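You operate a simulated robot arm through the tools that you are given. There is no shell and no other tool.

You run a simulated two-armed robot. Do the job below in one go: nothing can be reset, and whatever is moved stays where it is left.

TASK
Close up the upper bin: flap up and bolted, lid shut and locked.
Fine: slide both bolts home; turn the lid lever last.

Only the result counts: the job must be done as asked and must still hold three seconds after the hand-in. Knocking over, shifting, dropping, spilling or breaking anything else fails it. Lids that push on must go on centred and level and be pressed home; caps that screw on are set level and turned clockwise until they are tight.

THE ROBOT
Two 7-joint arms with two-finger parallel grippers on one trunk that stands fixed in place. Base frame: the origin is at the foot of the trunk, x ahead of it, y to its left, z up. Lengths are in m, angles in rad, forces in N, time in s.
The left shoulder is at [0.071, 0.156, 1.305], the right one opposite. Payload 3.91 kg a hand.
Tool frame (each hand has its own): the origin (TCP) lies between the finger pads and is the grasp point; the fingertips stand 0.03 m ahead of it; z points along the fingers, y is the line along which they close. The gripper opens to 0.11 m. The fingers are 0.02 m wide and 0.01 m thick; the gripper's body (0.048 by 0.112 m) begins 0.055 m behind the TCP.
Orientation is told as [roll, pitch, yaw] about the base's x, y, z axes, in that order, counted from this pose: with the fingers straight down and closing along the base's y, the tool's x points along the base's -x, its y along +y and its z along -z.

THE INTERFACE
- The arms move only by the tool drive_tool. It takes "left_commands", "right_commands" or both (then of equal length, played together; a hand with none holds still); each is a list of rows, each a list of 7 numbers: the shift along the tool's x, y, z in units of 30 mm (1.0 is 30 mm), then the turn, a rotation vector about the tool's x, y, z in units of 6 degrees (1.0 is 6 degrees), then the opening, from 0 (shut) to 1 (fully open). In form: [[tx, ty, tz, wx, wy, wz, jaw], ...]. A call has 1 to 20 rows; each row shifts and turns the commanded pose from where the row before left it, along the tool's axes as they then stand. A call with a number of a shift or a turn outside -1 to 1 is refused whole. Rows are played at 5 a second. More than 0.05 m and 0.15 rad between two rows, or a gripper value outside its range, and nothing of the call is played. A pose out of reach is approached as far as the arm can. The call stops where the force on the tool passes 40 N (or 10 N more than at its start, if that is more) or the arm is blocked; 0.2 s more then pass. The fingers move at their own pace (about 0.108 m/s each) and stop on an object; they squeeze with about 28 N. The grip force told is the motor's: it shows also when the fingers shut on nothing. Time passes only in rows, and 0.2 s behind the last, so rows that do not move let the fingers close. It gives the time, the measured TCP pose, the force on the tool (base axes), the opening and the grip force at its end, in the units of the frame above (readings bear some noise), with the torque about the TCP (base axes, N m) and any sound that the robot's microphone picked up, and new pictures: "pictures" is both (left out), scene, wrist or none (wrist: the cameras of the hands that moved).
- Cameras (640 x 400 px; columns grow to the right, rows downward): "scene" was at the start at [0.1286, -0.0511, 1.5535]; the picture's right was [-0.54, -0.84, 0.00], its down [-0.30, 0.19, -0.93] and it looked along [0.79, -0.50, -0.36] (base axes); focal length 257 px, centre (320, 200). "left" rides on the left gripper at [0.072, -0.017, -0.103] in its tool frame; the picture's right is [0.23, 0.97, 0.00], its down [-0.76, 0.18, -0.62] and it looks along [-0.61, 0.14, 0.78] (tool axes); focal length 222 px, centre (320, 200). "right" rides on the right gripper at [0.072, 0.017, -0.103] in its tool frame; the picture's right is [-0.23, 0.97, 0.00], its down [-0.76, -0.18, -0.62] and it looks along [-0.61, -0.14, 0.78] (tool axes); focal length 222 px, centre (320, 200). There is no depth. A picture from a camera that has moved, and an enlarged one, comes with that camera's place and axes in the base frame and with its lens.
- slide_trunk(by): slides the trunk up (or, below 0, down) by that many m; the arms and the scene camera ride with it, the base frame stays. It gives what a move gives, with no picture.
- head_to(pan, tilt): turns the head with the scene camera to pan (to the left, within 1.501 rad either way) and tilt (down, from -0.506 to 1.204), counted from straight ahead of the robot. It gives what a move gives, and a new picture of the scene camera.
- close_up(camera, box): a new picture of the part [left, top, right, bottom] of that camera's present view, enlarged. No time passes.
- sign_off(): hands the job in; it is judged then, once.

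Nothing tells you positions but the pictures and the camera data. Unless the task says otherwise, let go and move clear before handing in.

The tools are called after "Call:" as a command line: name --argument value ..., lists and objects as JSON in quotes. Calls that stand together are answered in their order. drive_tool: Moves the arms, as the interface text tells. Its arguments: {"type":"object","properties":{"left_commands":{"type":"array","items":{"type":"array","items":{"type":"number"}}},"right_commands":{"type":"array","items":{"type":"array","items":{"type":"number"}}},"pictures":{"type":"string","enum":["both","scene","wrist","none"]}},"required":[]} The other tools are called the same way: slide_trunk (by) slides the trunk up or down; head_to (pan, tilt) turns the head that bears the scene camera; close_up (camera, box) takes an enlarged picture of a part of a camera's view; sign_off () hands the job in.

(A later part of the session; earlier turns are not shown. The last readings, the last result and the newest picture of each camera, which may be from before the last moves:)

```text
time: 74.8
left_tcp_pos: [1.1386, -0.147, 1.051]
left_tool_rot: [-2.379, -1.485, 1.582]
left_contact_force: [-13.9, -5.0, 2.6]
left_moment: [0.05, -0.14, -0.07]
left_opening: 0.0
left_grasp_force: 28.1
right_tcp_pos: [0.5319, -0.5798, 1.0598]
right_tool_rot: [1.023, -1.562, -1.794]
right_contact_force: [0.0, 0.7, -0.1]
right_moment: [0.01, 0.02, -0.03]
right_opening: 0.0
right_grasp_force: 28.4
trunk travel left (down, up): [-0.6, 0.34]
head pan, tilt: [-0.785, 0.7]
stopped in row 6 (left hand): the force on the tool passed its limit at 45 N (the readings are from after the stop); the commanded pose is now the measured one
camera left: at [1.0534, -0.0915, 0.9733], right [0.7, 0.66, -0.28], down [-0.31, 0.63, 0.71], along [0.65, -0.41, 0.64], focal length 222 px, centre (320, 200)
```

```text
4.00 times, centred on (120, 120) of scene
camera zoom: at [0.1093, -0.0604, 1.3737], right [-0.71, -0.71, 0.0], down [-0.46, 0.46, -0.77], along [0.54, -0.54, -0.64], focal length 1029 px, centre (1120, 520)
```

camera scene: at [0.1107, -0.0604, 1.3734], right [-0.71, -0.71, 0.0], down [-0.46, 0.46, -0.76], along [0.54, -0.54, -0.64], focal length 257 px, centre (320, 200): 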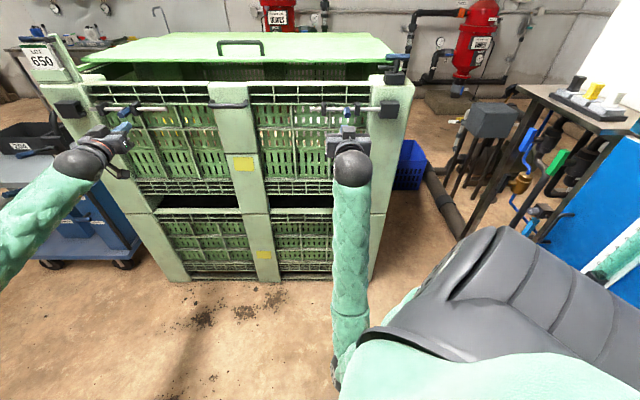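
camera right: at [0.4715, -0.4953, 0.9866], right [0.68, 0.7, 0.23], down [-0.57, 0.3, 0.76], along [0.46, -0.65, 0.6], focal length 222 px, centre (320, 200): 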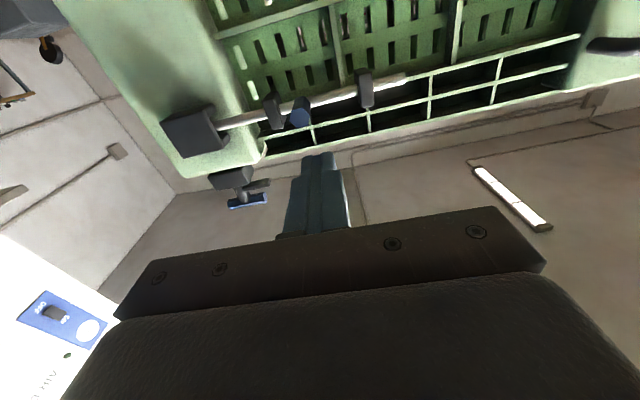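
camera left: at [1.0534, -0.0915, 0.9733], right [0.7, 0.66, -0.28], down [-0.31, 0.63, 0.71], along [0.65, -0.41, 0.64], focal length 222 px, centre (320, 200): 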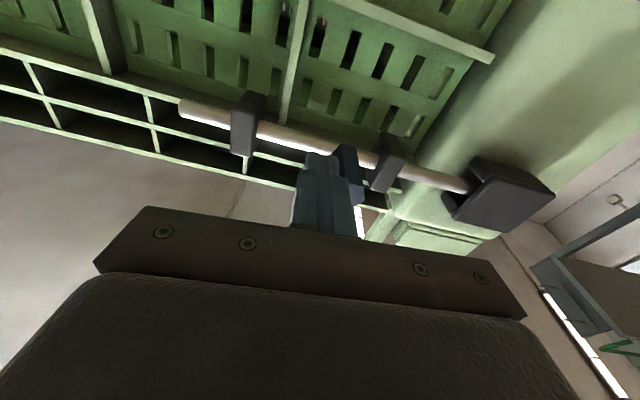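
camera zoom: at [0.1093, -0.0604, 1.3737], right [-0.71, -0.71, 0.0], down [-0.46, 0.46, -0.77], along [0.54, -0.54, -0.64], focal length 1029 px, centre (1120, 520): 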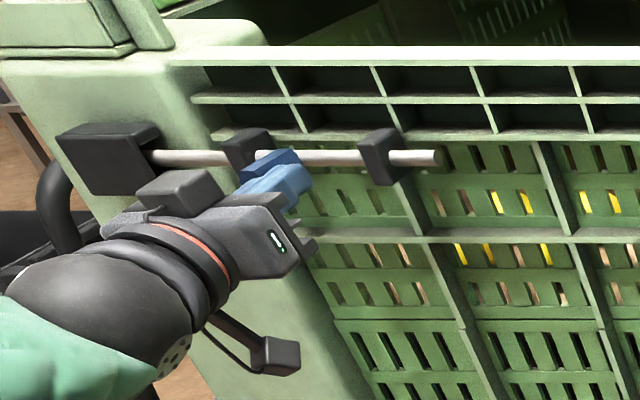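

Both bolts travelled the same ~0.055 m. One more push on the left one to confirm it's against its stop, then I withdraw the left hand.

Call:
drive_tool --left_commands '[[0, 0.15, 0, 0, 0, 0, 0], [0, 0.15, 0, 0, 0, 0, 0], [0, 0.15, 0, 0, 0, 0, 0]]' --pictures "none"

Call:
drive_tool --left_commands '[[0, -0.2, 0, 0, 0, 0, 0], [0, -0.1, -0.8, 0, 0, 0, 0], [0, 0, -1, 0, 0, 0, 0], [0, 0, -1, 0, 0, 0, 0], [0, 0, -1, 0, 0, 0, 0]]' --pictures "both"

Call:
close_up --camera "left" --box '[220, 50, 540, 250]'

Call:
close_up --camera "scene" --box '[20, 20, 220, 145]'

```text
time: 75.3
left_tcp_pos: [1.1394, -0.148, 1.0512]
left_tool_rot: [-2.398, -1.486, 1.592]
left_contact_force: [-17.5, -6.1, 6.3]
left_moment: [0.04, -0.21, -0.04]
left_opening: 0.0001
left_grasp_force: 27.4
right_tcp_pos: [0.5318, -0.5801, 1.06]
right_tool_rot: [1.102, -1.562, -1.872]
right_contact_force: [0.6, -0.6, -0.6]
right_moment: [-0.04, 0.0, 0.0]
right_opening: 0.0002
right_grasp_force: 28.0
trunk travel left (down, up): [-0.6, 0.34]
head pan, tilt: [-0.785, 0.7]
stopped in row 2 (left hand): the force on the tool passed its limit at 44 N (the readings are from after the stop); the commanded pose is now the measured one
```

```text
time: 76.5
left_tcp_pos: [1.0544, -0.0677, 1.0414]
left_tool_rot: [-2.372, -1.486, 1.573]
left_contact_force: [0.1, -0.6, 0.0]
left_moment: [0.0, -0.04, 0.02]
left_opening: 0.0
left_grasp_force: 27.6
right_tcp_pos: [0.5329, -0.5809, 1.0578]
right_tool_rot: [0.921, -1.565, -1.692]
right_contact_force: [0.0, 0.4, -1.2]
right_moment: [0.02, -0.01, 0.02]
right_opening: 0.0
right_grasp_force: 28.1
trunk travel left (down, up): [-0.6, 0.34]
head pan, tilt: [-0.785, 0.7]
camera scene: at [0.1103, -0.0599, 1.3735], right [-0.71, -0.71, 0.0], down [-0.46, 0.46, -0.77], along [0.54, -0.54, -0.64], focal length 257 px, centre (320, 200)
camera left: at [0.9693, -0.0127, 0.9638], right [0.7, 0.66, -0.28], down [-0.31, 0.63, 0.71], along [0.65, -0.41, 0.64], focal length 222 px, centre (320, 200)
```

scene: 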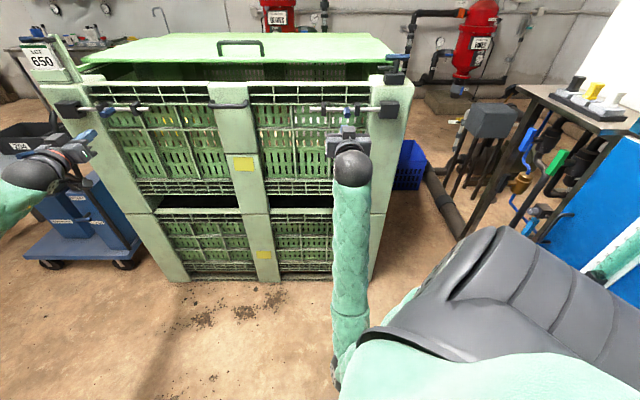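
left: 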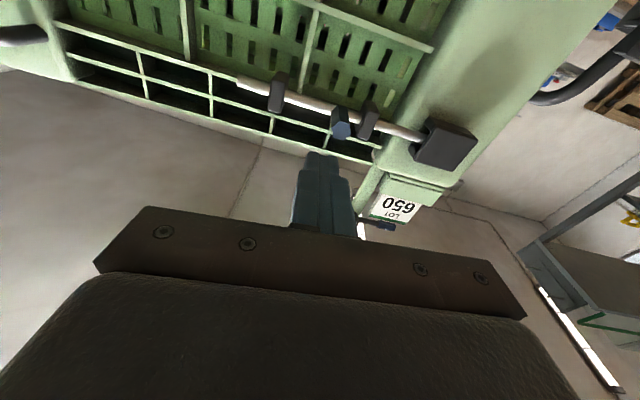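

```text
2.00 times, centred on (380, 150) of left
camera zoom: at [0.9693, -0.0127, 0.9638], right [0.7, 0.66, -0.28], down [-0.31, 0.63, 0.71], along [0.65, -0.41, 0.64], focal length 444 px, centre (200, 300)
```

zoom: 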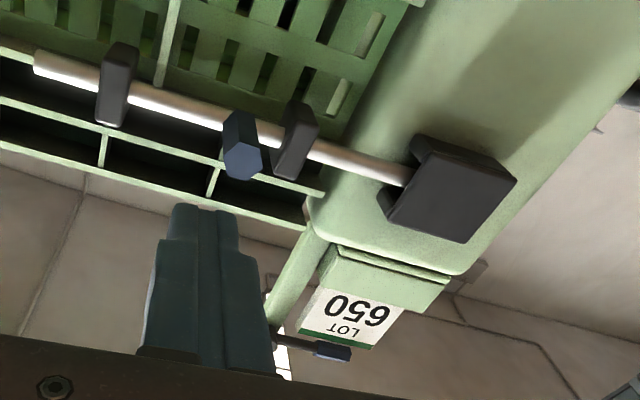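

```text
3.20 times, centred on (120, 82) of scene
camera zoom: at [0.1103, -0.0599, 1.3735], right [-0.71, -0.71, 0.0], down [-0.46, 0.46, -0.77], along [0.54, -0.54, -0.64], focal length 824 px, centre (960, 576)
```

zoom: 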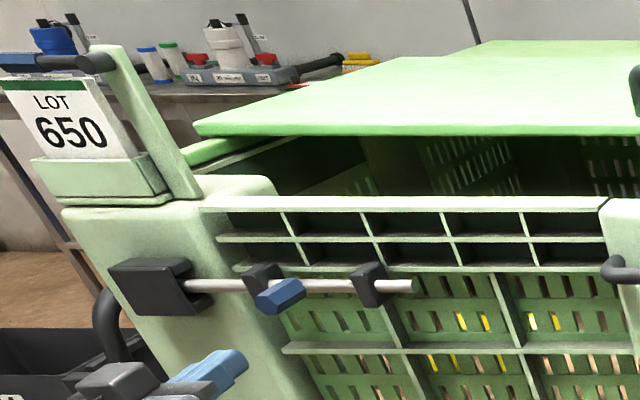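

Flap is up and both bolts are home. Now the lid: it lies level on the rails with a U-handle near its front edge (legs at about n=1.24, a=0.255 and 0.42). I'll raise the right hand above the flap and reach for the handle's right leg to pull the lid forward.

Call:
drive_tool --right_commands '[[-1, 0, 0, 0, 0, 0, 0.5], [-1, 0, 0, 0, 0, 0, 0.5], [-1, 0, 0, 0, 0, 0, 0.5], [-1, 0, 0, 0, 0, 0, 0.5], [-1, 0, 0, 0, 0, 0, 0.5], [-1, 0, 0, 0, 0, 0, 0.5], [-1, 0, 0, 0, 0, 0, 0.5], [-1, 0, 0, 0, 0, 0, 0.5], [-0.7, 0.5, 0, 0, 0, 0, 0.5], [0, 0.8, 0.5, 0, 0, 0, 0.5], [0, 0.8, 0.5, 0, 0, 0, 0.5]]'

```text
time: 78.9
left_tcp_pos: [1.0555, -0.0689, 1.039]
left_tool_rot: [-2.358, -1.488, 1.553]
left_contact_force: [-1.1, -0.8, 0.1]
left_moment: [0.0, -0.01, -0.03]
left_opening: 0.0
left_grasp_force: 27.6
right_tcp_pos: [0.604, -0.5639, 1.3212]
right_tool_rot: [0.773, -1.565, -1.545]
right_contact_force: [-0.7, -0.3, 0.1]
right_moment: [-0.02, 0.01, 0.02]
right_opening: 0.0549
right_grasp_force: 0.1
right hand out of reach, approached as far as the arm can: row 1, 2
trunk travel left (down, up): [-0.6, 0.34]
head pan, tilt: [-0.785, 0.7]
camera scene: at [0.1109, -0.0602, 1.3734], right [-0.71, -0.71, 0.0], down [-0.46, 0.46, -0.76], along [0.54, -0.54, -0.64], focal length 257 px, centre (320, 200)
camera right: at [0.542, -0.4792, 1.2495], right [0.68, 0.7, 0.23], down [-0.57, 0.3, 0.76], along [0.46, -0.65, 0.6], focal length 222 px, centre (320, 200)
```

scene: 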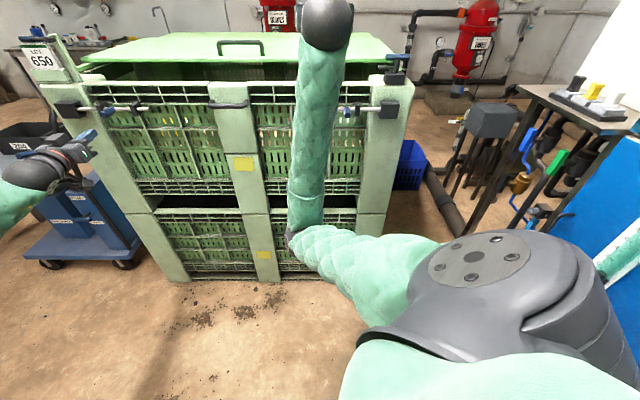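
right: 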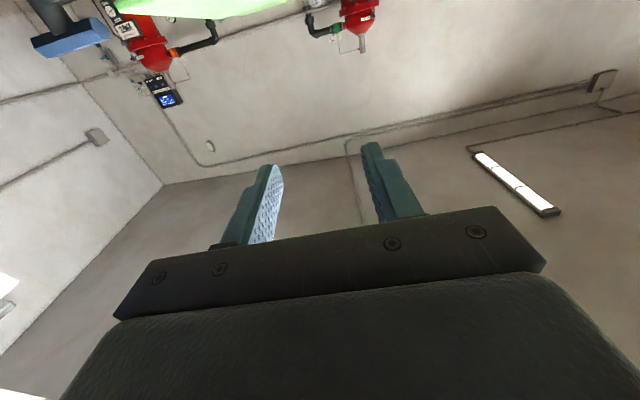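

The forearm would graze the flap from this low shoulder; I raise the trunk by 0.25 so the arm comes in from above, and pitch the right tool down about 24°.

Call:
slide_trunk --by 0.25

Call:
drive_tool --right_commands '[[0, 0.5, 0.5, 0, 1, 0, 0.5], [0, 0.5, 0.5, 0, 1, 0, 0.5], [0, 0.5, 0.5, 0, 1, 0, 0.5], [0, 0.5, 0.5, 0, 1, 0, 0.5]]'

Call:
head_to --pan -0.785 --tilt 0.5

```text
time: 81.5
left_tcp_pos: [1.0544, -0.0685, 1.2902]
left_tool_rot: [-2.358, -1.487, 1.556]
left_contact_force: [1.2, -0.5, -0.5]
left_moment: [0.0, 0.0, 0.0]
left_opening: 0.0
left_grasp_force: 27.8
right_tcp_pos: [0.6056, -0.5651, 1.5704]
right_tool_rot: [0.829, -1.564, -1.6]
right_contact_force: [0.1, -0.3, -0.1]
right_moment: [-0.04, -0.01, 0.0]
right_opening: 0.0547
right_grasp_force: 0.1
trunk travel left (down, up): [-0.85, 0.09]
head pan, tilt: [-0.785, 0.7]
```

```text
time: 82.5
left_tcp_pos: [1.0558, -0.0688, 1.2916]
left_tool_rot: [-2.353, -1.487, 1.552]
left_contact_force: [0.5, 0.0, -0.2]
left_moment: [-0.01, -0.03, 0.0]
left_opening: 0.0
left_grasp_force: 27.8
right_tcp_pos: [0.6906, -0.5627, 1.563]
right_tool_rot: [0.011, -1.147, -0.781]
right_contact_force: [0.0, 0.4, -0.4]
right_moment: [0.01, 0.01, 0.02]
right_opening: 0.0549
right_grasp_force: 0.1
trunk travel left (down, up): [-0.85, 0.09]
head pan, tilt: [-0.785, 0.7]
camera scene: at [0.1117, -0.06, 1.6233], right [-0.71, -0.71, 0.0], down [-0.46, 0.46, -0.76], along [0.54, -0.54, -0.64], focal length 257 px, centre (320, 200)
camera right: at [0.6129, -0.4644, 1.5396], right [0.75, 0.63, 0.21], down [-0.31, 0.05, 0.95], along [0.59, -0.77, 0.23], focal length 222 px, centre (320, 200)
```

scene: 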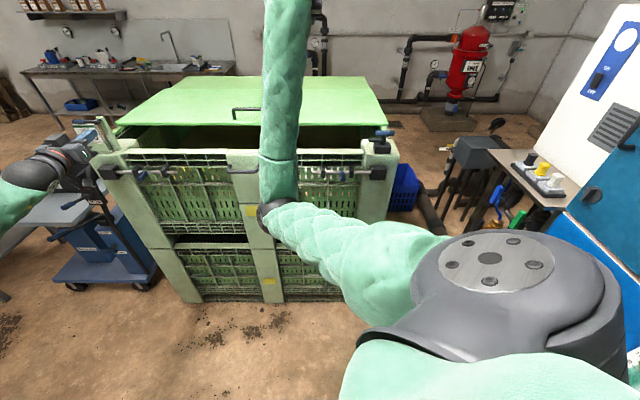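
right: 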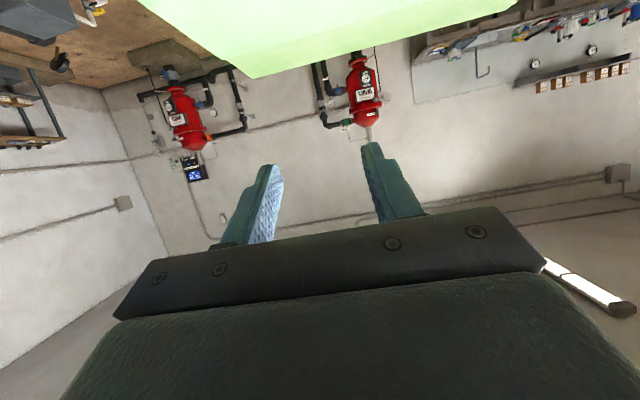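

```text
time: 83.2
left_tcp_pos: [1.0554, -0.0686, 1.2906]
left_tool_rot: [-2.362, -1.487, 1.559]
left_contact_force: [0.2, -0.1, -0.2]
left_moment: [-0.01, -0.01, -0.04]
left_opening: 0.0001
left_grasp_force: 27.8
right_tcp_pos: [0.6884, -0.5638, 1.5647]
right_tool_rot: [0.013, -1.148, -0.781]
right_contact_force: [0.5, -0.8, 0.6]
right_moment: [0.03, -0.01, 0.02]
right_opening: 0.0549
right_grasp_force: 0.1
trunk travel left (down, up): [-0.85, 0.09]
head pan, tilt: [-0.785, 0.499]
camera scene: at [0.115, -0.0651, 1.641], right [-0.71, -0.71, 0.0], down [-0.34, 0.34, -0.88], along [0.62, -0.62, -0.48], focal length 257 px, centre (320, 200)
```

scene: 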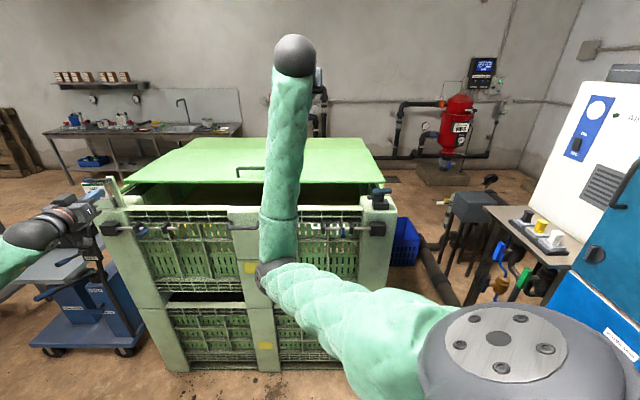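

Elbow is well in front of the bin. I move the right hand forward and down over the flap toward the lid handle, in two stages.

Call:
drive_tool --right_commands '[[0.51, 0.47, 0.94, 0, 0, 0, 0.5], [0.51, 0.47, 0.94, 0, 0, 0, 0.5], [0.51, 0.47, 0.94, 0, 0, 0, 0.5], [0.51, 0.47, 0.94, 0, 0, 0, 0.5], [0.51, 0.47, 0.94, 0, 0, 0, 0.5], [0.51, 0.47, 0.94, 0, 0, 0, 0.5], [0.51, 0.47, 0.94, 0, 0, 0, 0.5], [0.51, 0.47, 0.94, 0, 0, 0, 0.5]]'

```text
time: 85.0
left_tcp_pos: [1.0555, -0.0695, 1.2907]
left_tool_rot: [-2.355, -1.488, 1.552]
left_contact_force: [-0.4, 0.3, -0.8]
left_moment: [0.03, 0.03, -0.05]
left_opening: 0.0003
left_grasp_force: 27.6
right_tcp_pos: [0.8787, -0.5938, 1.3567]
right_tool_rot: [0.014, -1.15, -0.781]
right_contact_force: [0.2, 0.7, -0.5]
right_moment: [-0.03, -0.01, 0.04]
right_opening: 0.0551
right_grasp_force: 0.1
trunk travel left (down, up): [-0.85, 0.09]
head pan, tilt: [-0.785, 0.499]
camera scene: at [0.1159, -0.0652, 1.641], right [-0.71, -0.71, 0.0], down [-0.34, 0.34, -0.88], along [0.62, -0.62, -0.48], focal length 257 px, centre (320, 200)
camera right: at [0.8026, -0.494, 1.3335], right [0.74, 0.63, 0.21], down [-0.31, 0.05, 0.95], along [0.59, -0.77, 0.23], focal length 222 px, centre (320, 200)
```

scene: 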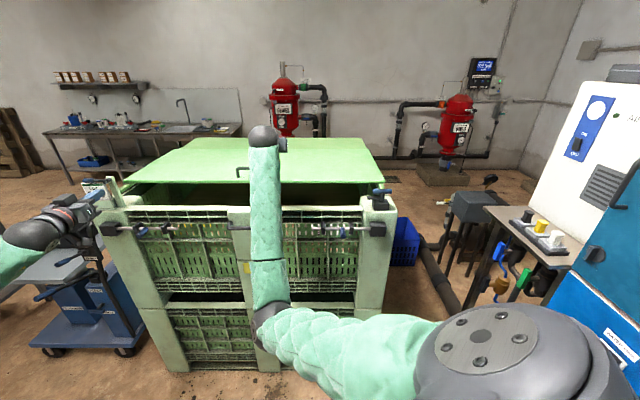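
right: 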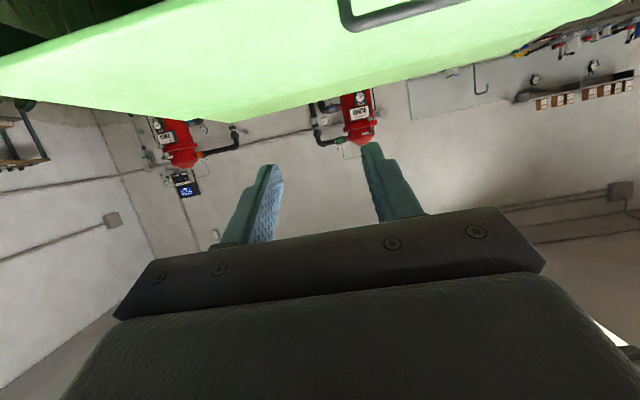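

Call:
drive_tool --right_commands '[[0.51, 0.45, 0.94, 0, 0, 0, 0.5], [0.51, 0.45, 0.94, 0, 0, 0, 0.5], [0.51, 0.45, 0.94, 0, 0, 0, 0.5], [0.51, 0.45, 0.94, 0, 0, 0, 0.5]]'

Call:
close_up --camera "right" --box '[160, 0, 480, 200]'

Call:
close_up --camera "scene" --box '[180, 120, 340, 220]'

```text
time: 86.0
left_tcp_pos: [1.0557, -0.0701, 1.2898]
left_tool_rot: [-2.347, -1.488, 1.547]
left_contact_force: [-0.5, 0.5, 0.2]
left_moment: [0.0, 0.02, -0.02]
left_opening: 0.0001
left_grasp_force: 27.6
right_tcp_pos: [0.9735, -0.6037, 1.2571]
right_tool_rot: [0.012, -1.147, -0.783]
right_contact_force: [-0.9, -0.2, -0.2]
right_moment: [0.0, -0.02, 0.0]
right_opening: 0.0548
right_grasp_force: 0.1
trunk travel left (down, up): [-0.85, 0.09]
head pan, tilt: [-0.785, 0.499]
camera scene: at [0.1166, -0.0653, 1.641], right [-0.71, -0.71, 0.0], down [-0.34, 0.34, -0.88], along [0.62, -0.62, -0.48], focal length 257 px, centre (320, 200)
camera right: at [0.8975, -0.5044, 1.2329], right [0.74, 0.63, 0.21], down [-0.31, 0.05, 0.95], along [0.59, -0.77, 0.23], focal length 222 px, centre (320, 200)
```

scene: 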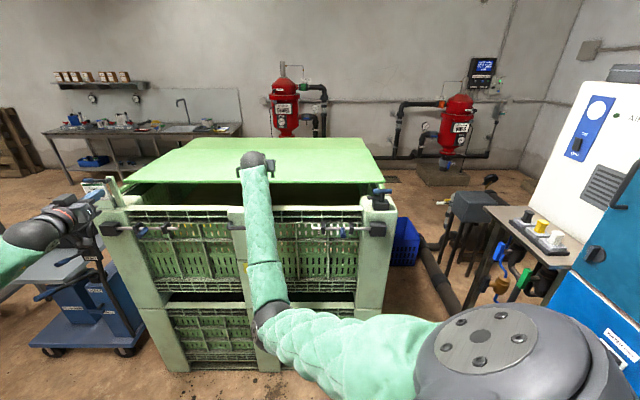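
right: 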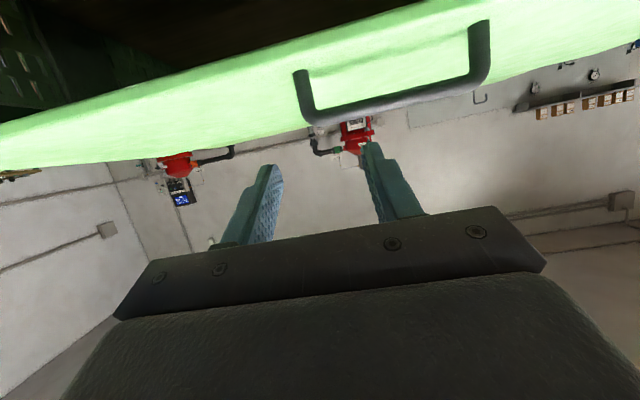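

```text
2.00 times, centred on (320, 100) of right
camera zoom: at [0.8975, -0.5044, 1.2329], right [0.74, 0.63, 0.21], down [-0.31, 0.05, 0.95], along [0.59, -0.77, 0.23], focal length 444 px, centre (320, 400)
```

zoom: 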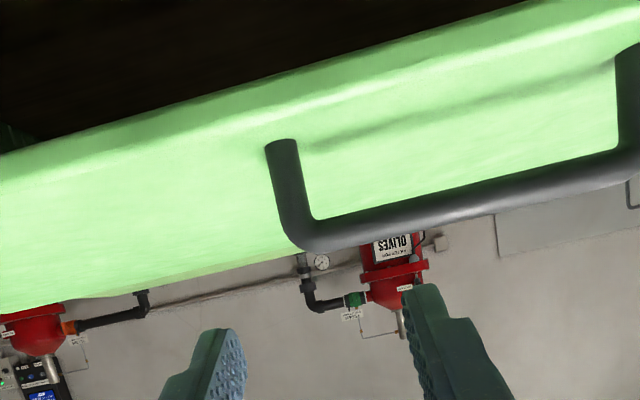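

```text
4.00 times, centred on (260, 170) of scene
camera zoom: at [0.1166, -0.0653, 1.641], right [-0.71, -0.71, 0.0], down [-0.34, 0.34, -0.88], along [0.62, -0.62, -0.48], focal length 1029 px, centre (560, 320)
```

zoom: 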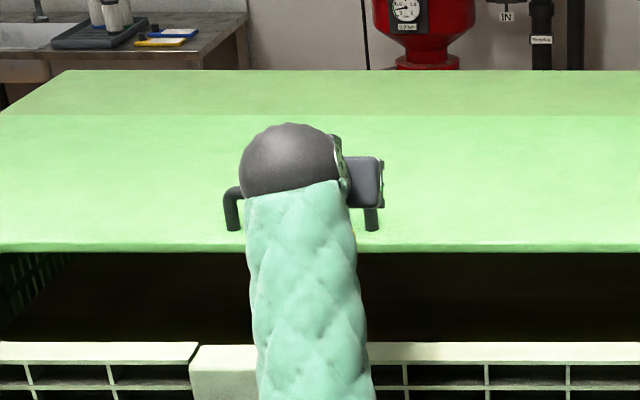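

The leg is at n≈1.239, a≈0.255, z 1.16–1.20. I line up and advance along the tool axis to straddle the right leg below the bar.

Call:
drive_tool --right_commands '[[0.7, -0.2, 0.89, 0, 0, 0, 0.5], [0, 0, 0.8, 0, 0, 0, 0.5], [0, 0, 0.8, 0, 0, 0, 0.5], [0, 0, 0.6, 0, 0, 0, 0.5]]' --pictures "wrist"

Call:
close_up --camera "right" --box '[160, 0, 480, 200]'

```text
time: 87.0
left_tcp_pos: [1.0571, -0.0698, 1.2905]
left_tool_rot: [-2.355, -1.486, 1.553]
left_contact_force: [1.5, 0.3, -0.4]
left_moment: [0.0, 0.01, 0.01]
left_opening: 0.0
left_grasp_force: 28.1
right_tcp_pos: [1.0259, -0.6618, 1.1997]
right_tool_rot: [0.013, -1.147, -0.783]
right_contact_force: [-0.2, -0.7, 0.0]
right_moment: [0.01, 0.01, 0.01]
right_opening: 0.0549
right_grasp_force: 0.1
trunk travel left (down, up): [-0.85, 0.09]
head pan, tilt: [-0.785, 0.499]
camera right: at [0.9484, -0.5627, 1.1753], right [0.74, 0.63, 0.21], down [-0.31, 0.05, 0.95], along [0.59, -0.77, 0.23], focal length 222 px, centre (320, 200)
```

right: 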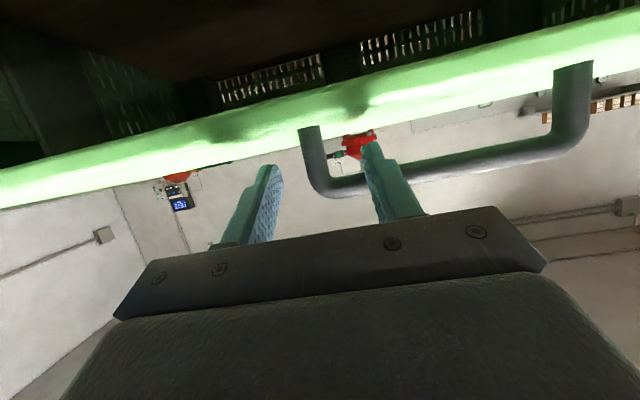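

```text
2.00 times, centred on (320, 100) of right
camera zoom: at [0.9484, -0.5627, 1.1753], right [0.74, 0.63, 0.21], down [-0.31, 0.05, 0.95], along [0.59, -0.77, 0.23], focal length 444 px, centre (320, 400)
```

zoom: 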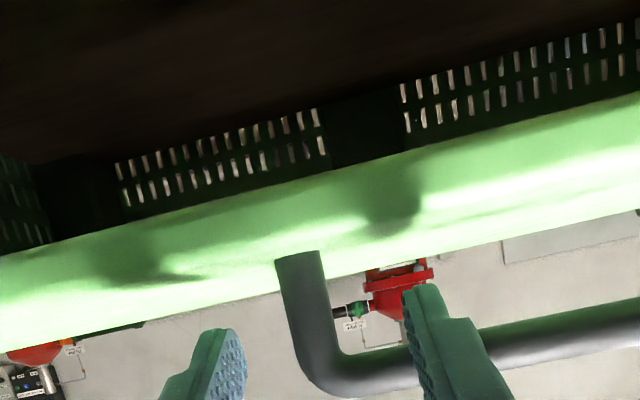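

Call:
drive_tool --right_commands '[[0, 0, 0.5, 0, 0, 0, 0.5], [0, 0, 0.45, 0, 0, 0, 0.5], [0, 0, 0, 0, 0, 0, 0], [0, 0, 0, 0, 0, 0, 0], [0, 0, 0, 0, 0, 0, 0]]' --pictures "wrist"

Call:
close_up --camera "right" --box '[160, 0, 480, 200]'

```text
time: 88.2
left_tcp_pos: [1.0537, -0.0714, 1.2914]
left_tool_rot: [-2.364, -1.487, 1.566]
left_contact_force: [0.2, 0.0, 0.3]
left_moment: [0.01, 0.0, 0.0]
left_opening: 0.0
left_grasp_force: 27.7
right_tcp_pos: [1.0407, -0.6817, 1.1855]
right_tool_rot: [0.01, -1.147, -0.784]
right_contact_force: [-10.6, -7.4, -5.2]
right_moment: [-0.72, 0.86, -0.16]
right_opening: 0.0159
right_grasp_force: 45.0
trunk travel left (down, up): [-0.85, 0.09]
head pan, tilt: [-0.785, 0.499]
camera right: at [0.9645, -0.5823, 1.1624], right [0.75, 0.63, 0.21], down [-0.31, 0.05, 0.95], along [0.59, -0.77, 0.23], focal length 222 px, centre (320, 200)
```

right: 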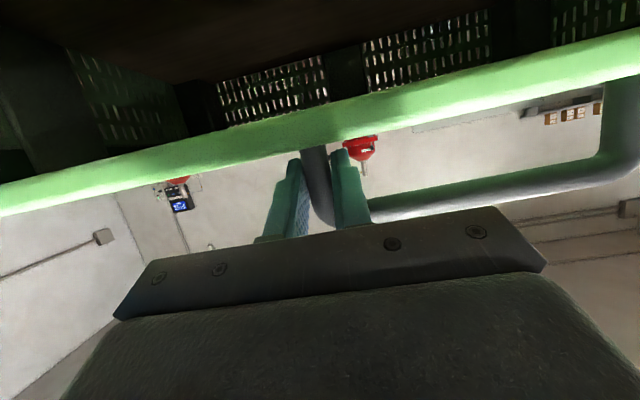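

```text
2.00 times, centred on (320, 100) of right
camera zoom: at [0.9645, -0.5823, 1.1624], right [0.75, 0.63, 0.21], down [-0.31, 0.05, 0.95], along [0.59, -0.77, 0.23], focal length 444 px, centre (320, 400)
```

zoom: 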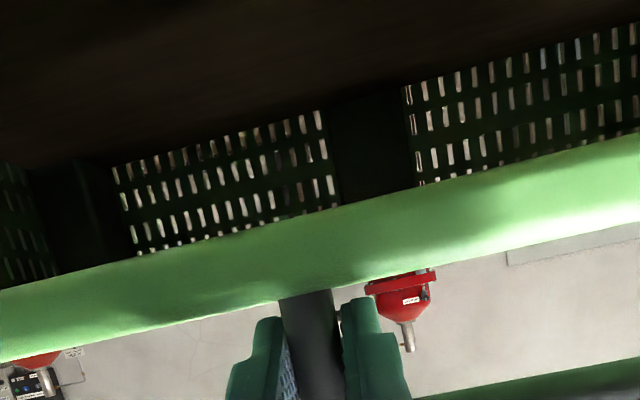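

The handle leg is gripped firmly. Flap top is z≈1.124, so the hand clears it. I pull the lid toward me gently and watch force and motion.

Call:
drive_tool --right_commands '[[0.13, 0, -0.3, 0, 0, 0, 0], [0.13, 0, -0.3, 0, 0, 0, 0], [0.13, 0, -0.3, 0, 0, 0, 0], [0.13, 0, -0.3, 0, 0, 0, 0]]'

Call:
close_up --camera "right" --box '[160, 0, 480, 200]'

```text
time: 89.2
left_tcp_pos: [1.0562, -0.0707, 1.2905]
left_tool_rot: [-2.356, -1.489, 1.555]
left_contact_force: [0.2, -0.5, -0.6]
left_moment: [-0.03, 0.0, -0.01]
left_opening: 0.0001
left_grasp_force: 27.9
right_tcp_pos: [1.013, -0.6544, 1.1856]
right_tool_rot: [0.015, -1.145, -0.783]
right_contact_force: [-10.0, -10.4, -11.3]
right_moment: [-1.2, 0.03, 0.0]
right_opening: 0.016
right_grasp_force: 44.8
trunk travel left (down, up): [-0.85, 0.09]
head pan, tilt: [-0.785, 0.499]
camera scene: at [0.1155, -0.0673, 1.6408], right [-0.71, -0.71, 0.0], down [-0.34, 0.34, -0.88], along [0.62, -0.62, -0.48], focal length 257 px, centre (320, 200)
camera right: at [0.9367, -0.5547, 1.1627], right [0.75, 0.63, 0.21], down [-0.31, 0.04, 0.95], along [0.59, -0.77, 0.23], focal length 222 px, centre (320, 200)
```

scene: 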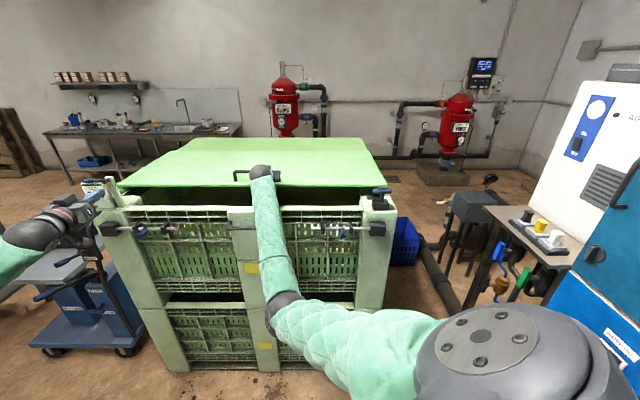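
right: 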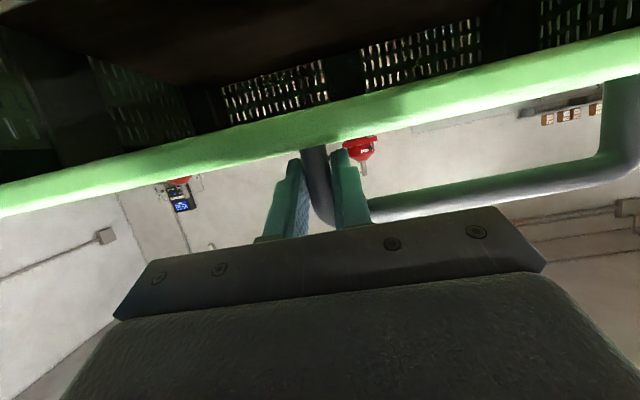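

```text
2.00 times, centred on (320, 100) of right
camera zoom: at [0.9367, -0.5547, 1.1627], right [0.75, 0.63, 0.21], down [-0.31, 0.04, 0.95], along [0.59, -0.77, 0.23], focal length 444 px, centre (320, 400)
```

zoom: 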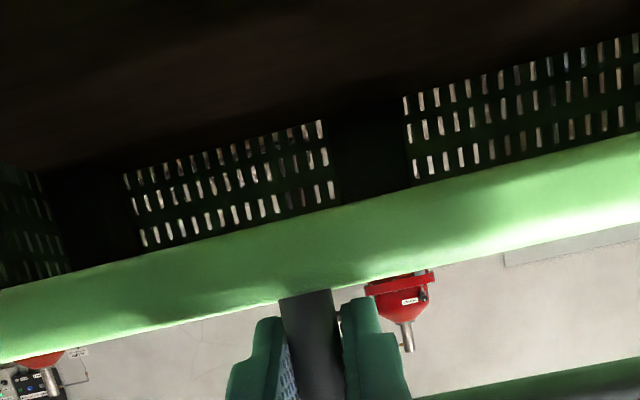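

The lid slides forward freely. I keep pulling.

Call:
drive_tool --right_commands '[[0.13, 0, -0.3, 0, 0, 0, 0], [0.13, 0, -0.3, 0, 0, 0, 0], [0.13, 0, -0.3, 0, 0, 0, 0], [0.13, 0, -0.3, 0, 0, 0, 0], [0.13, 0, -0.3, 0, 0, 0, 0]]'

Call:
close_up --camera "scene" --box '[80, 130, 400, 250]'

```text
time: 90.4
left_tcp_pos: [1.0553, -0.0706, 1.2906]
left_tool_rot: [-2.355, -1.488, 1.554]
left_contact_force: [0.3, -0.4, -0.3]
left_moment: [-0.02, -0.01, 0.02]
left_opening: 0.0
left_grasp_force: 27.5
right_tcp_pos: [0.9798, -0.6203, 1.1857]
right_tool_rot: [0.013, -1.145, -0.786]
right_contact_force: [-7.0, -12.5, -16.4]
right_moment: [-0.97, 0.37, -0.12]
right_opening: 0.0161
right_grasp_force: 45.2
trunk travel left (down, up): [-0.85, 0.09]
head pan, tilt: [-0.785, 0.499]
camera scene: at [0.1156, -0.0674, 1.6409], right [-0.71, -0.71, 0.0], down [-0.34, 0.34, -0.88], along [0.62, -0.62, -0.48], focal length 257 px, centre (320, 200)
camera right: at [0.9028, -0.5208, 1.1627], right [0.75, 0.63, 0.21], down [-0.31, 0.05, 0.95], along [0.59, -0.77, 0.23], focal length 222 px, centre (320, 200)
```

scene: 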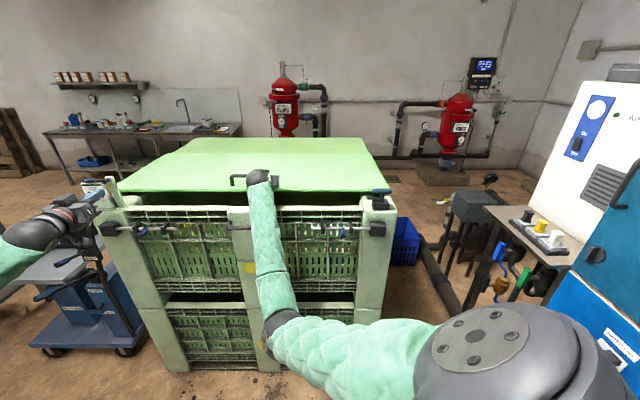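
right: 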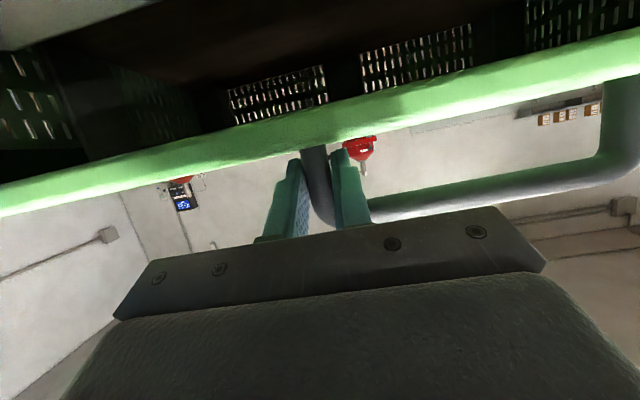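

```text
2.00 times, centred on (240, 190) of scene
camera zoom: at [0.1156, -0.0674, 1.6409], right [-0.71, -0.71, 0.0], down [-0.34, 0.34, -0.88], along [0.62, -0.62, -0.48], focal length 515 px, centre (480, 220)
```

zoom: 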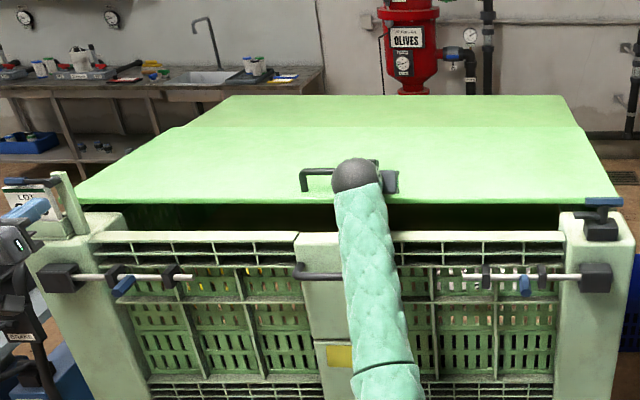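

Lid front is now at about n=1.105. I check the clearance at the lever and the left tab before pulling on.

Call:
close_up --camera "scene" --box '[350, 170, 414, 210]'

Call:
close_up --camera "scene" --box '[70, 165, 166, 225]'

```text
10.00 times, centred on (382, 190) of scene
camera zoom: at [0.1156, -0.0674, 1.6409], right [-0.71, -0.71, 0.0], down [-0.34, 0.34, -0.88], along [0.62, -0.62, -0.48], focal length 2574 px, centre (-300, 300)
```

zoom: 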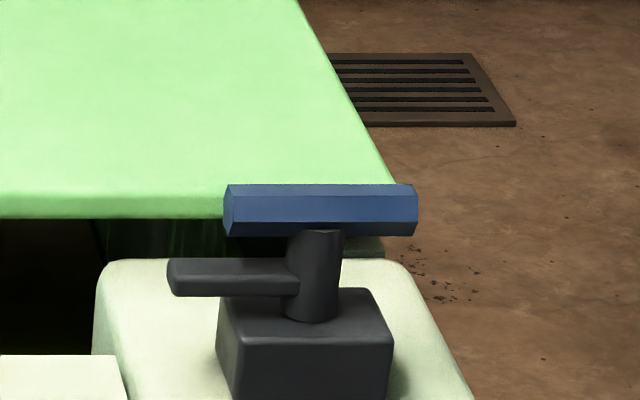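

```text
6.67 times, centred on (118, 195) of scene
camera zoom: at [0.1156, -0.0674, 1.6409], right [-0.71, -0.71, 0.0], down [-0.34, 0.34, -0.88], along [0.62, -0.62, -0.48], focal length 1716 px, centre (1667, 233)
```

zoom: 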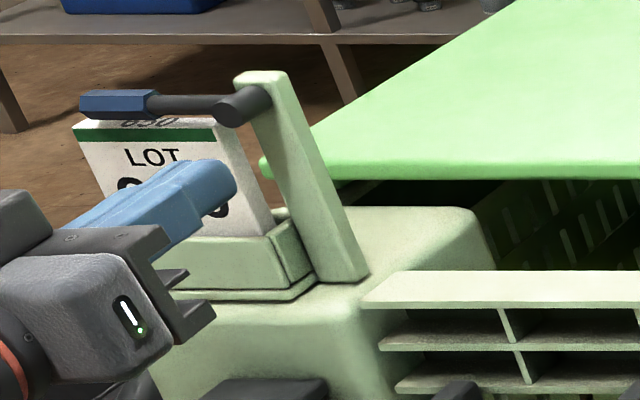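

I pull on in small steps until the lid meets its stop.

Call:
drive_tool --right_commands '[[0.09, 0, -0.2, 0, 0, 0, 0], [0.09, 0, -0.2, 0, 0, 0, 0], [0.09, 0, -0.2, 0, 0, 0, 0], [0.09, 0, -0.2, 0, 0, 0, 0], [0.09, 0, -0.2, 0, 0, 0, 0]]' --pictures "scene"

Call:
close_up --camera "scene" --box '[350, 170, 414, 210]'

Call:
close_up --camera "scene" --box '[70, 165, 166, 225]'

```text
time: 91.6
left_tcp_pos: [1.0553, -0.0723, 1.2889]
left_tool_rot: [-2.345, -1.489, 1.544]
left_contact_force: [0.3, -0.6, 0.9]
left_moment: [0.0, 0.0, -0.04]
left_opening: 0.0001
left_grasp_force: 28.0
right_tcp_pos: [0.9557, -0.5966, 1.1858]
right_tool_rot: [0.011, -1.143, -0.782]
right_contact_force: [-5.0, -5.6, -20.0]
right_moment: [-0.94, 0.49, 0.01]
right_opening: 0.016
right_grasp_force: 45.0
trunk travel left (down, up): [-0.85, 0.09]
head pan, tilt: [-0.785, 0.499]
camera scene: at [0.1171, -0.0671, 1.6408], right [-0.71, -0.71, 0.0], down [-0.34, 0.34, -0.88], along [0.62, -0.62, -0.48], focal length 257 px, centre (320, 200)
```

scene: 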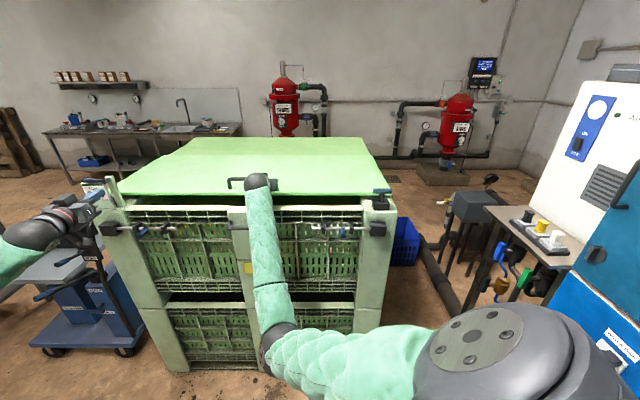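

```text
10.00 times, centred on (382, 190) of scene
camera zoom: at [0.1171, -0.0671, 1.6408], right [-0.71, -0.71, 0.0], down [-0.34, 0.34, -0.88], along [0.62, -0.62, -0.48], focal length 2574 px, centre (-300, 300)
```

zoom: 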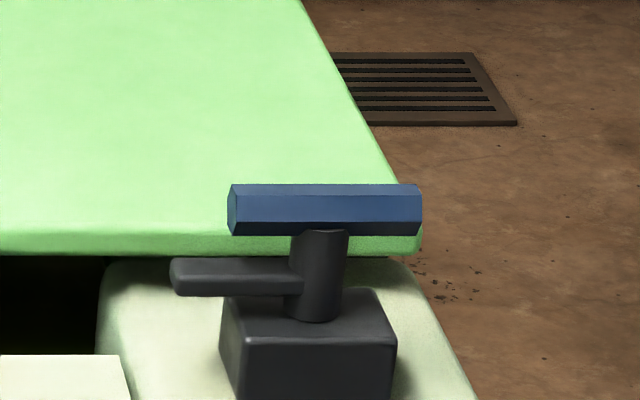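

```text
6.67 times, centred on (118, 195) of scene
camera zoom: at [0.1171, -0.0671, 1.6408], right [-0.71, -0.71, 0.0], down [-0.34, 0.34, -0.88], along [0.62, -0.62, -0.48], focal length 1716 px, centre (1667, 233)
```

zoom: 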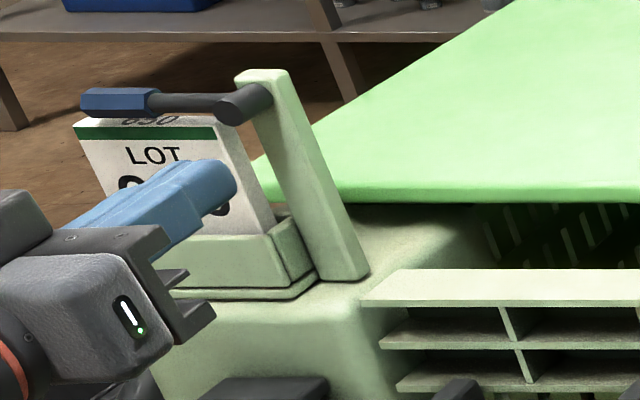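

Call:
drive_tool --right_commands '[[0.07, 0, -0.15, 0, 0, 0, 0], [0.07, 0, -0.15, 0, 0, 0, 0], [0.07, 0, -0.15, 0, 0, 0, 0], [0.07, 0, -0.15, 0, 0, 0, 0]]' --pictures "none"

Call:
close_up --camera "scene" --box '[350, 170, 414, 210]'

Call:
close_up --camera "scene" --box '[70, 165, 166, 225]'

```text
time: 92.6
left_tcp_pos: [1.0557, -0.0714, 1.2899]
left_tool_rot: [-2.344, -1.488, 1.542]
left_contact_force: [-0.2, 0.7, -0.6]
left_moment: [0.02, -0.01, 0.02]
left_opening: 0.0001
left_grasp_force: 27.6
right_tcp_pos: [0.9419, -0.5822, 1.1868]
right_tool_rot: [0.012, -1.144, -0.782]
right_contact_force: [-4.4, -5.8, -21.4]
right_moment: [-1.34, -0.09, -0.03]
right_opening: 0.016
right_grasp_force: 44.9
trunk travel left (down, up): [-0.85, 0.09]
head pan, tilt: [-0.785, 0.499]
```

```text
10.00 times, centred on (382, 190) of scene
camera zoom: at [0.1172, -0.067, 1.6408], right [-0.71, -0.71, 0.0], down [-0.34, 0.34, -0.88], along [0.62, -0.62, -0.48], focal length 2574 px, centre (-300, 300)
```

zoom: 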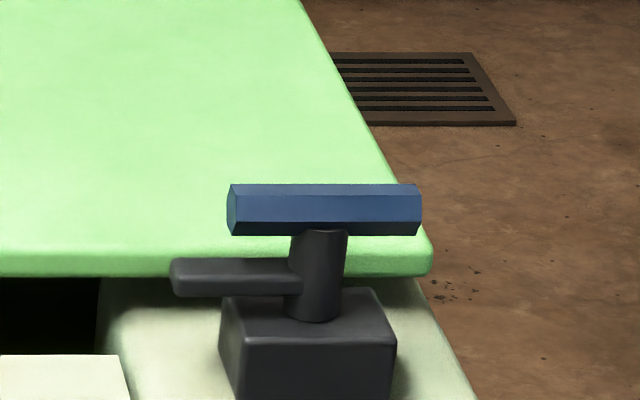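

```text
6.67 times, centred on (118, 195) of scene
camera zoom: at [0.1172, -0.067, 1.6408], right [-0.71, -0.71, 0.0], down [-0.34, 0.34, -0.88], along [0.62, -0.62, -0.48], focal length 1716 px, centre (1667, 233)
```

zoom: 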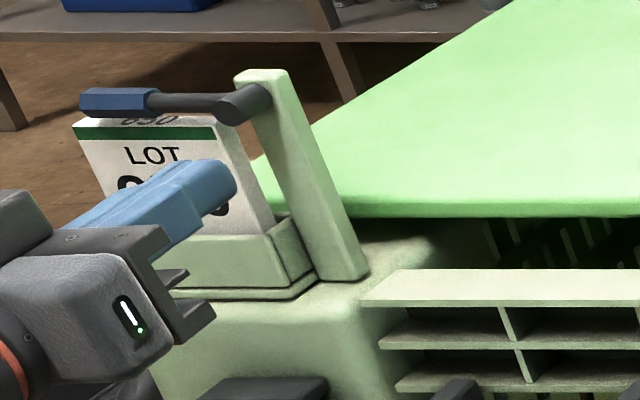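

Call:
drive_tool --right_commands '[[0.07, 0, -0.15, 0, 0, 0, 0], [0.07, 0, -0.15, 0, 0, 0, 0], [0.07, 0, -0.15, 0, 0, 0, 0], [0.07, 0, -0.15, 0, 0, 0, 0]]' --pictures "none"

Call:
close_up --camera "scene" --box '[350, 170, 414, 210]'

Call:
close_up --camera "scene" --box '[70, 165, 166, 225]'

```text
time: 93.6
left_tcp_pos: [1.0603, -0.0729, 1.2873]
left_tool_rot: [-2.317, -1.487, 1.515]
left_contact_force: [-0.2, -0.1, -0.5]
left_moment: [0.0, 0.01, 0.03]
left_opening: 0.0
left_grasp_force: 28.3
right_tcp_pos: [0.9302, -0.5723, 1.1868]
right_tool_rot: [0.012, -1.147, -0.781]
right_contact_force: [28.0, -23.1, -3.9]
right_moment: [-0.78, 0.59, -0.01]
right_opening: 0.016
right_grasp_force: 44.9
trunk travel left (down, up): [-0.85, 0.09]
head pan, tilt: [-0.785, 0.499]
```

```text
10.00 times, centred on (382, 190) of scene
camera zoom: at [0.1212, -0.0688, 1.6408], right [-0.71, -0.71, 0.0], down [-0.34, 0.34, -0.88], along [0.62, -0.62, -0.48], focal length 2574 px, centre (-300, 300)
```

zoom: 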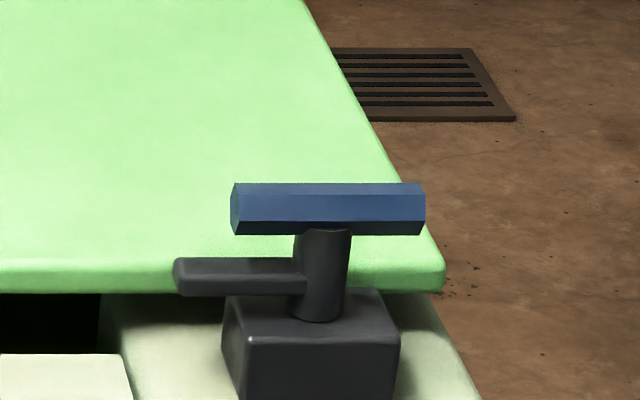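

```text
6.67 times, centred on (118, 195) of scene
camera zoom: at [0.1212, -0.0688, 1.6408], right [-0.71, -0.71, 0.0], down [-0.34, 0.34, -0.88], along [0.62, -0.62, -0.48], focal length 1716 px, centre (1667, 233)
```

zoom: 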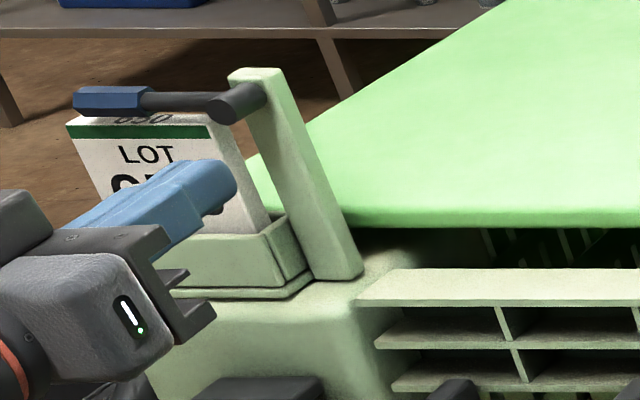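

The lid hit its stop with 36 N after 0.155 m of travel; its front edge is now just behind the lever shaft. I release the handle and withdraw the right hand upward.

Call:
drive_tool --right_commands '[[0, 0, 0.05, 0, 0, 0, 0], [0, 0, 0, 0, 0, 0, 0.5], [0, 0, 0, 0, 0, 0, 0.5], [0, 0, -0.6, 0, 0, 0, 0.5], [0, 0, -0.8, 0, 0, 0, 0.5], [-0.3, 0, -0.8, 0, 0, 0, 0.5], [-0.6, -0.5, -0.8, 0, 0, 0, 0.5], [-0.6, -0.8, -0.8, 0, 0, 0, 0.5], [-0.6, -0.8, -0.3, 0, 0, 0, 0.5]]'

Call:
close_up --camera "scene" --box '[80, 130, 400, 250]'

```text
time: 95.6
left_tcp_pos: [1.0544, -0.0696, 1.2912]
left_tool_rot: [-2.363, -1.487, 1.562]
left_contact_force: [-0.3, 0.2, -0.1]
left_moment: [0.0, -0.01, 0.01]
left_opening: 0.0
left_grasp_force: 27.7
right_tcp_pos: [0.8199, -0.5553, 1.2919]
right_tool_rot: [0.014, -1.146, -0.782]
right_contact_force: [-0.3, -0.1, 0.4]
right_moment: [-0.02, 0.02, 0.0]
right_opening: 0.0551
right_grasp_force: 0.0
trunk travel left (down, up): [-0.85, 0.09]
head pan, tilt: [-0.785, 0.499]
camera scene: at [0.1149, -0.0656, 1.641], right [-0.71, -0.71, 0.0], down [-0.34, 0.34, -0.88], along [0.62, -0.62, -0.48], focal length 257 px, centre (320, 200)
camera right: at [0.7441, -0.4561, 1.2694], right [0.74, 0.63, 0.21], down [-0.31, 0.05, 0.95], along [0.59, -0.77, 0.23], focal length 222 px, centre (320, 200)
```

scene: 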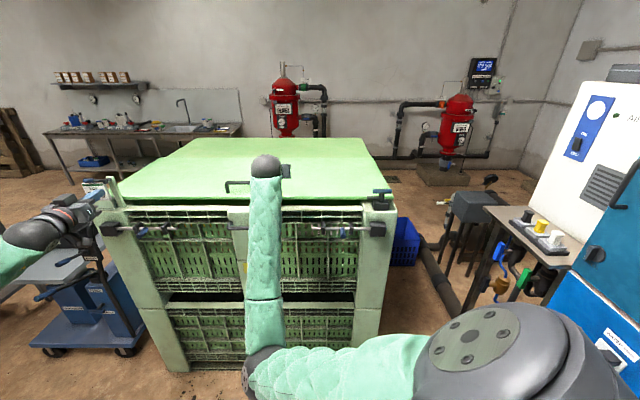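
right: 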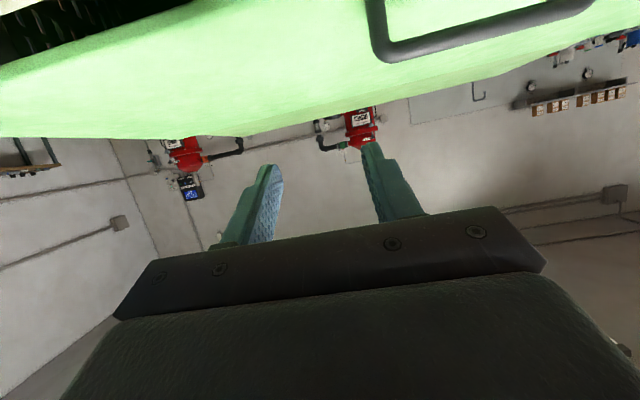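

```text
2.00 times, centred on (240, 190) of scene
camera zoom: at [0.1149, -0.0656, 1.641], right [-0.71, -0.71, 0.0], down [-0.34, 0.34, -0.88], along [0.62, -0.62, -0.48], focal length 515 px, centre (480, 220)
```

zoom: 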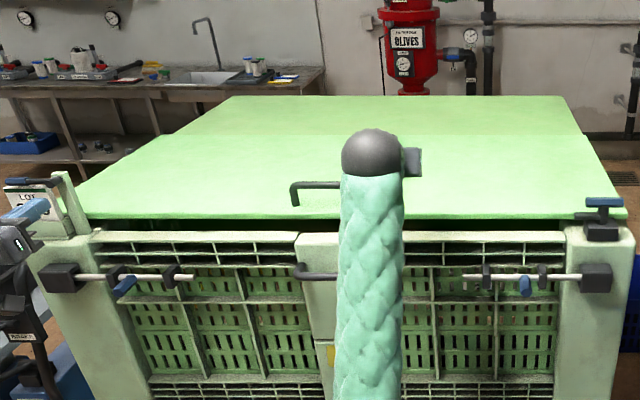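

The lid is at its stop over the front. Next I want the right-post T-lever: its tongue sits just above lid-top height and should swing back over the lid. I turn the right tool to point straight down, in place, to get its camera over that lever.

Call:
drive_tool --right_commands '[[-0.5, 0, -0.3, 0, 1, 0, 0.6], [-0.3, 0, -0.5, 0, 1, 0, 0.6], [0, 0, -0.5, 0, 1, 0, 0.6], [0, 0, -0.5, 0, 1, 0, 0.6], [0, -0.5, 0, 0, 1, 0, 0.6], [0, -0.5, 0, 0, 1, 0, 0.6], [0, -0.5, 0, 0, 1, 0, 0.6], [0, -0.5, 0, 0, 1, 0, 0.6], [0, -0.5, 0, 0, 1, 0, 0.6], [0, -0.5, 0, 0, 1, 0, 0.6], [0, -0.5, 0, 0, 1, 0, 0.6]]'

```text
time: 98.0
left_tcp_pos: [1.0547, -0.0695, 1.2904]
left_tool_rot: [-2.364, -1.487, 1.562]
left_contact_force: [0.2, 0.6, 0.7]
left_moment: [0.05, 0.0, 0.04]
left_opening: 0.0
left_grasp_force: 28.0
right_tcp_pos: [0.7244, -0.6053, 1.3461]
right_tool_rot: [0.005, 0.007, -0.769]
right_contact_force: [-0.7, -0.3, 0.2]
right_moment: [0.01, 0.0, 0.01]
right_opening: 0.066
right_grasp_force: 0.0
trunk travel left (down, up): [-0.85, 0.09]
head pan, tilt: [-0.785, 0.499]
camera scene: at [0.1147, -0.0658, 1.641], right [-0.71, -0.71, 0.0], down [-0.34, 0.34, -0.88], along [0.62, -0.62, -0.48], focal length 257 px, centre (320, 200)
camera right: at [0.6837, -0.5431, 1.4494], right [0.84, 0.54, 0.0], down [0.42, -0.66, 0.62], along [0.34, -0.52, -0.79], focal length 222 px, centre (320, 200)
```

scene: 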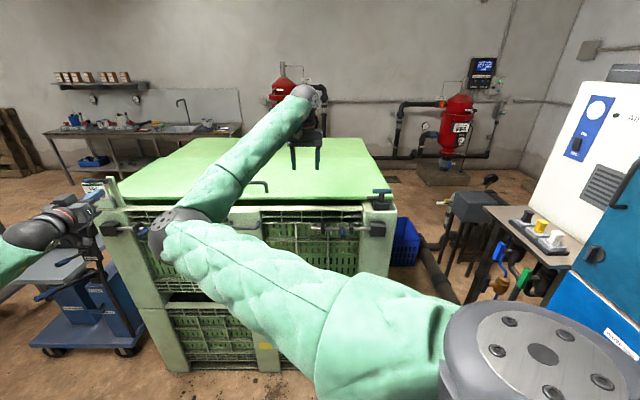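
right: 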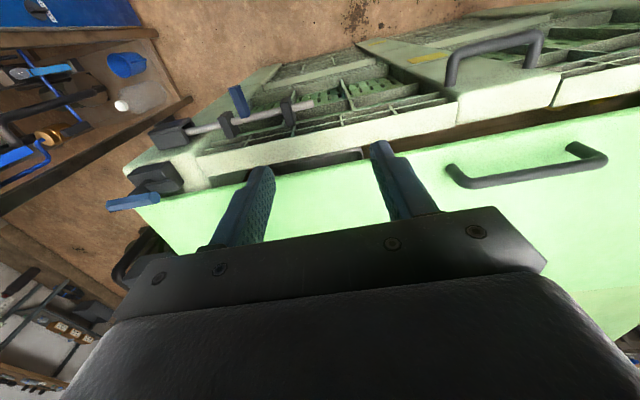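

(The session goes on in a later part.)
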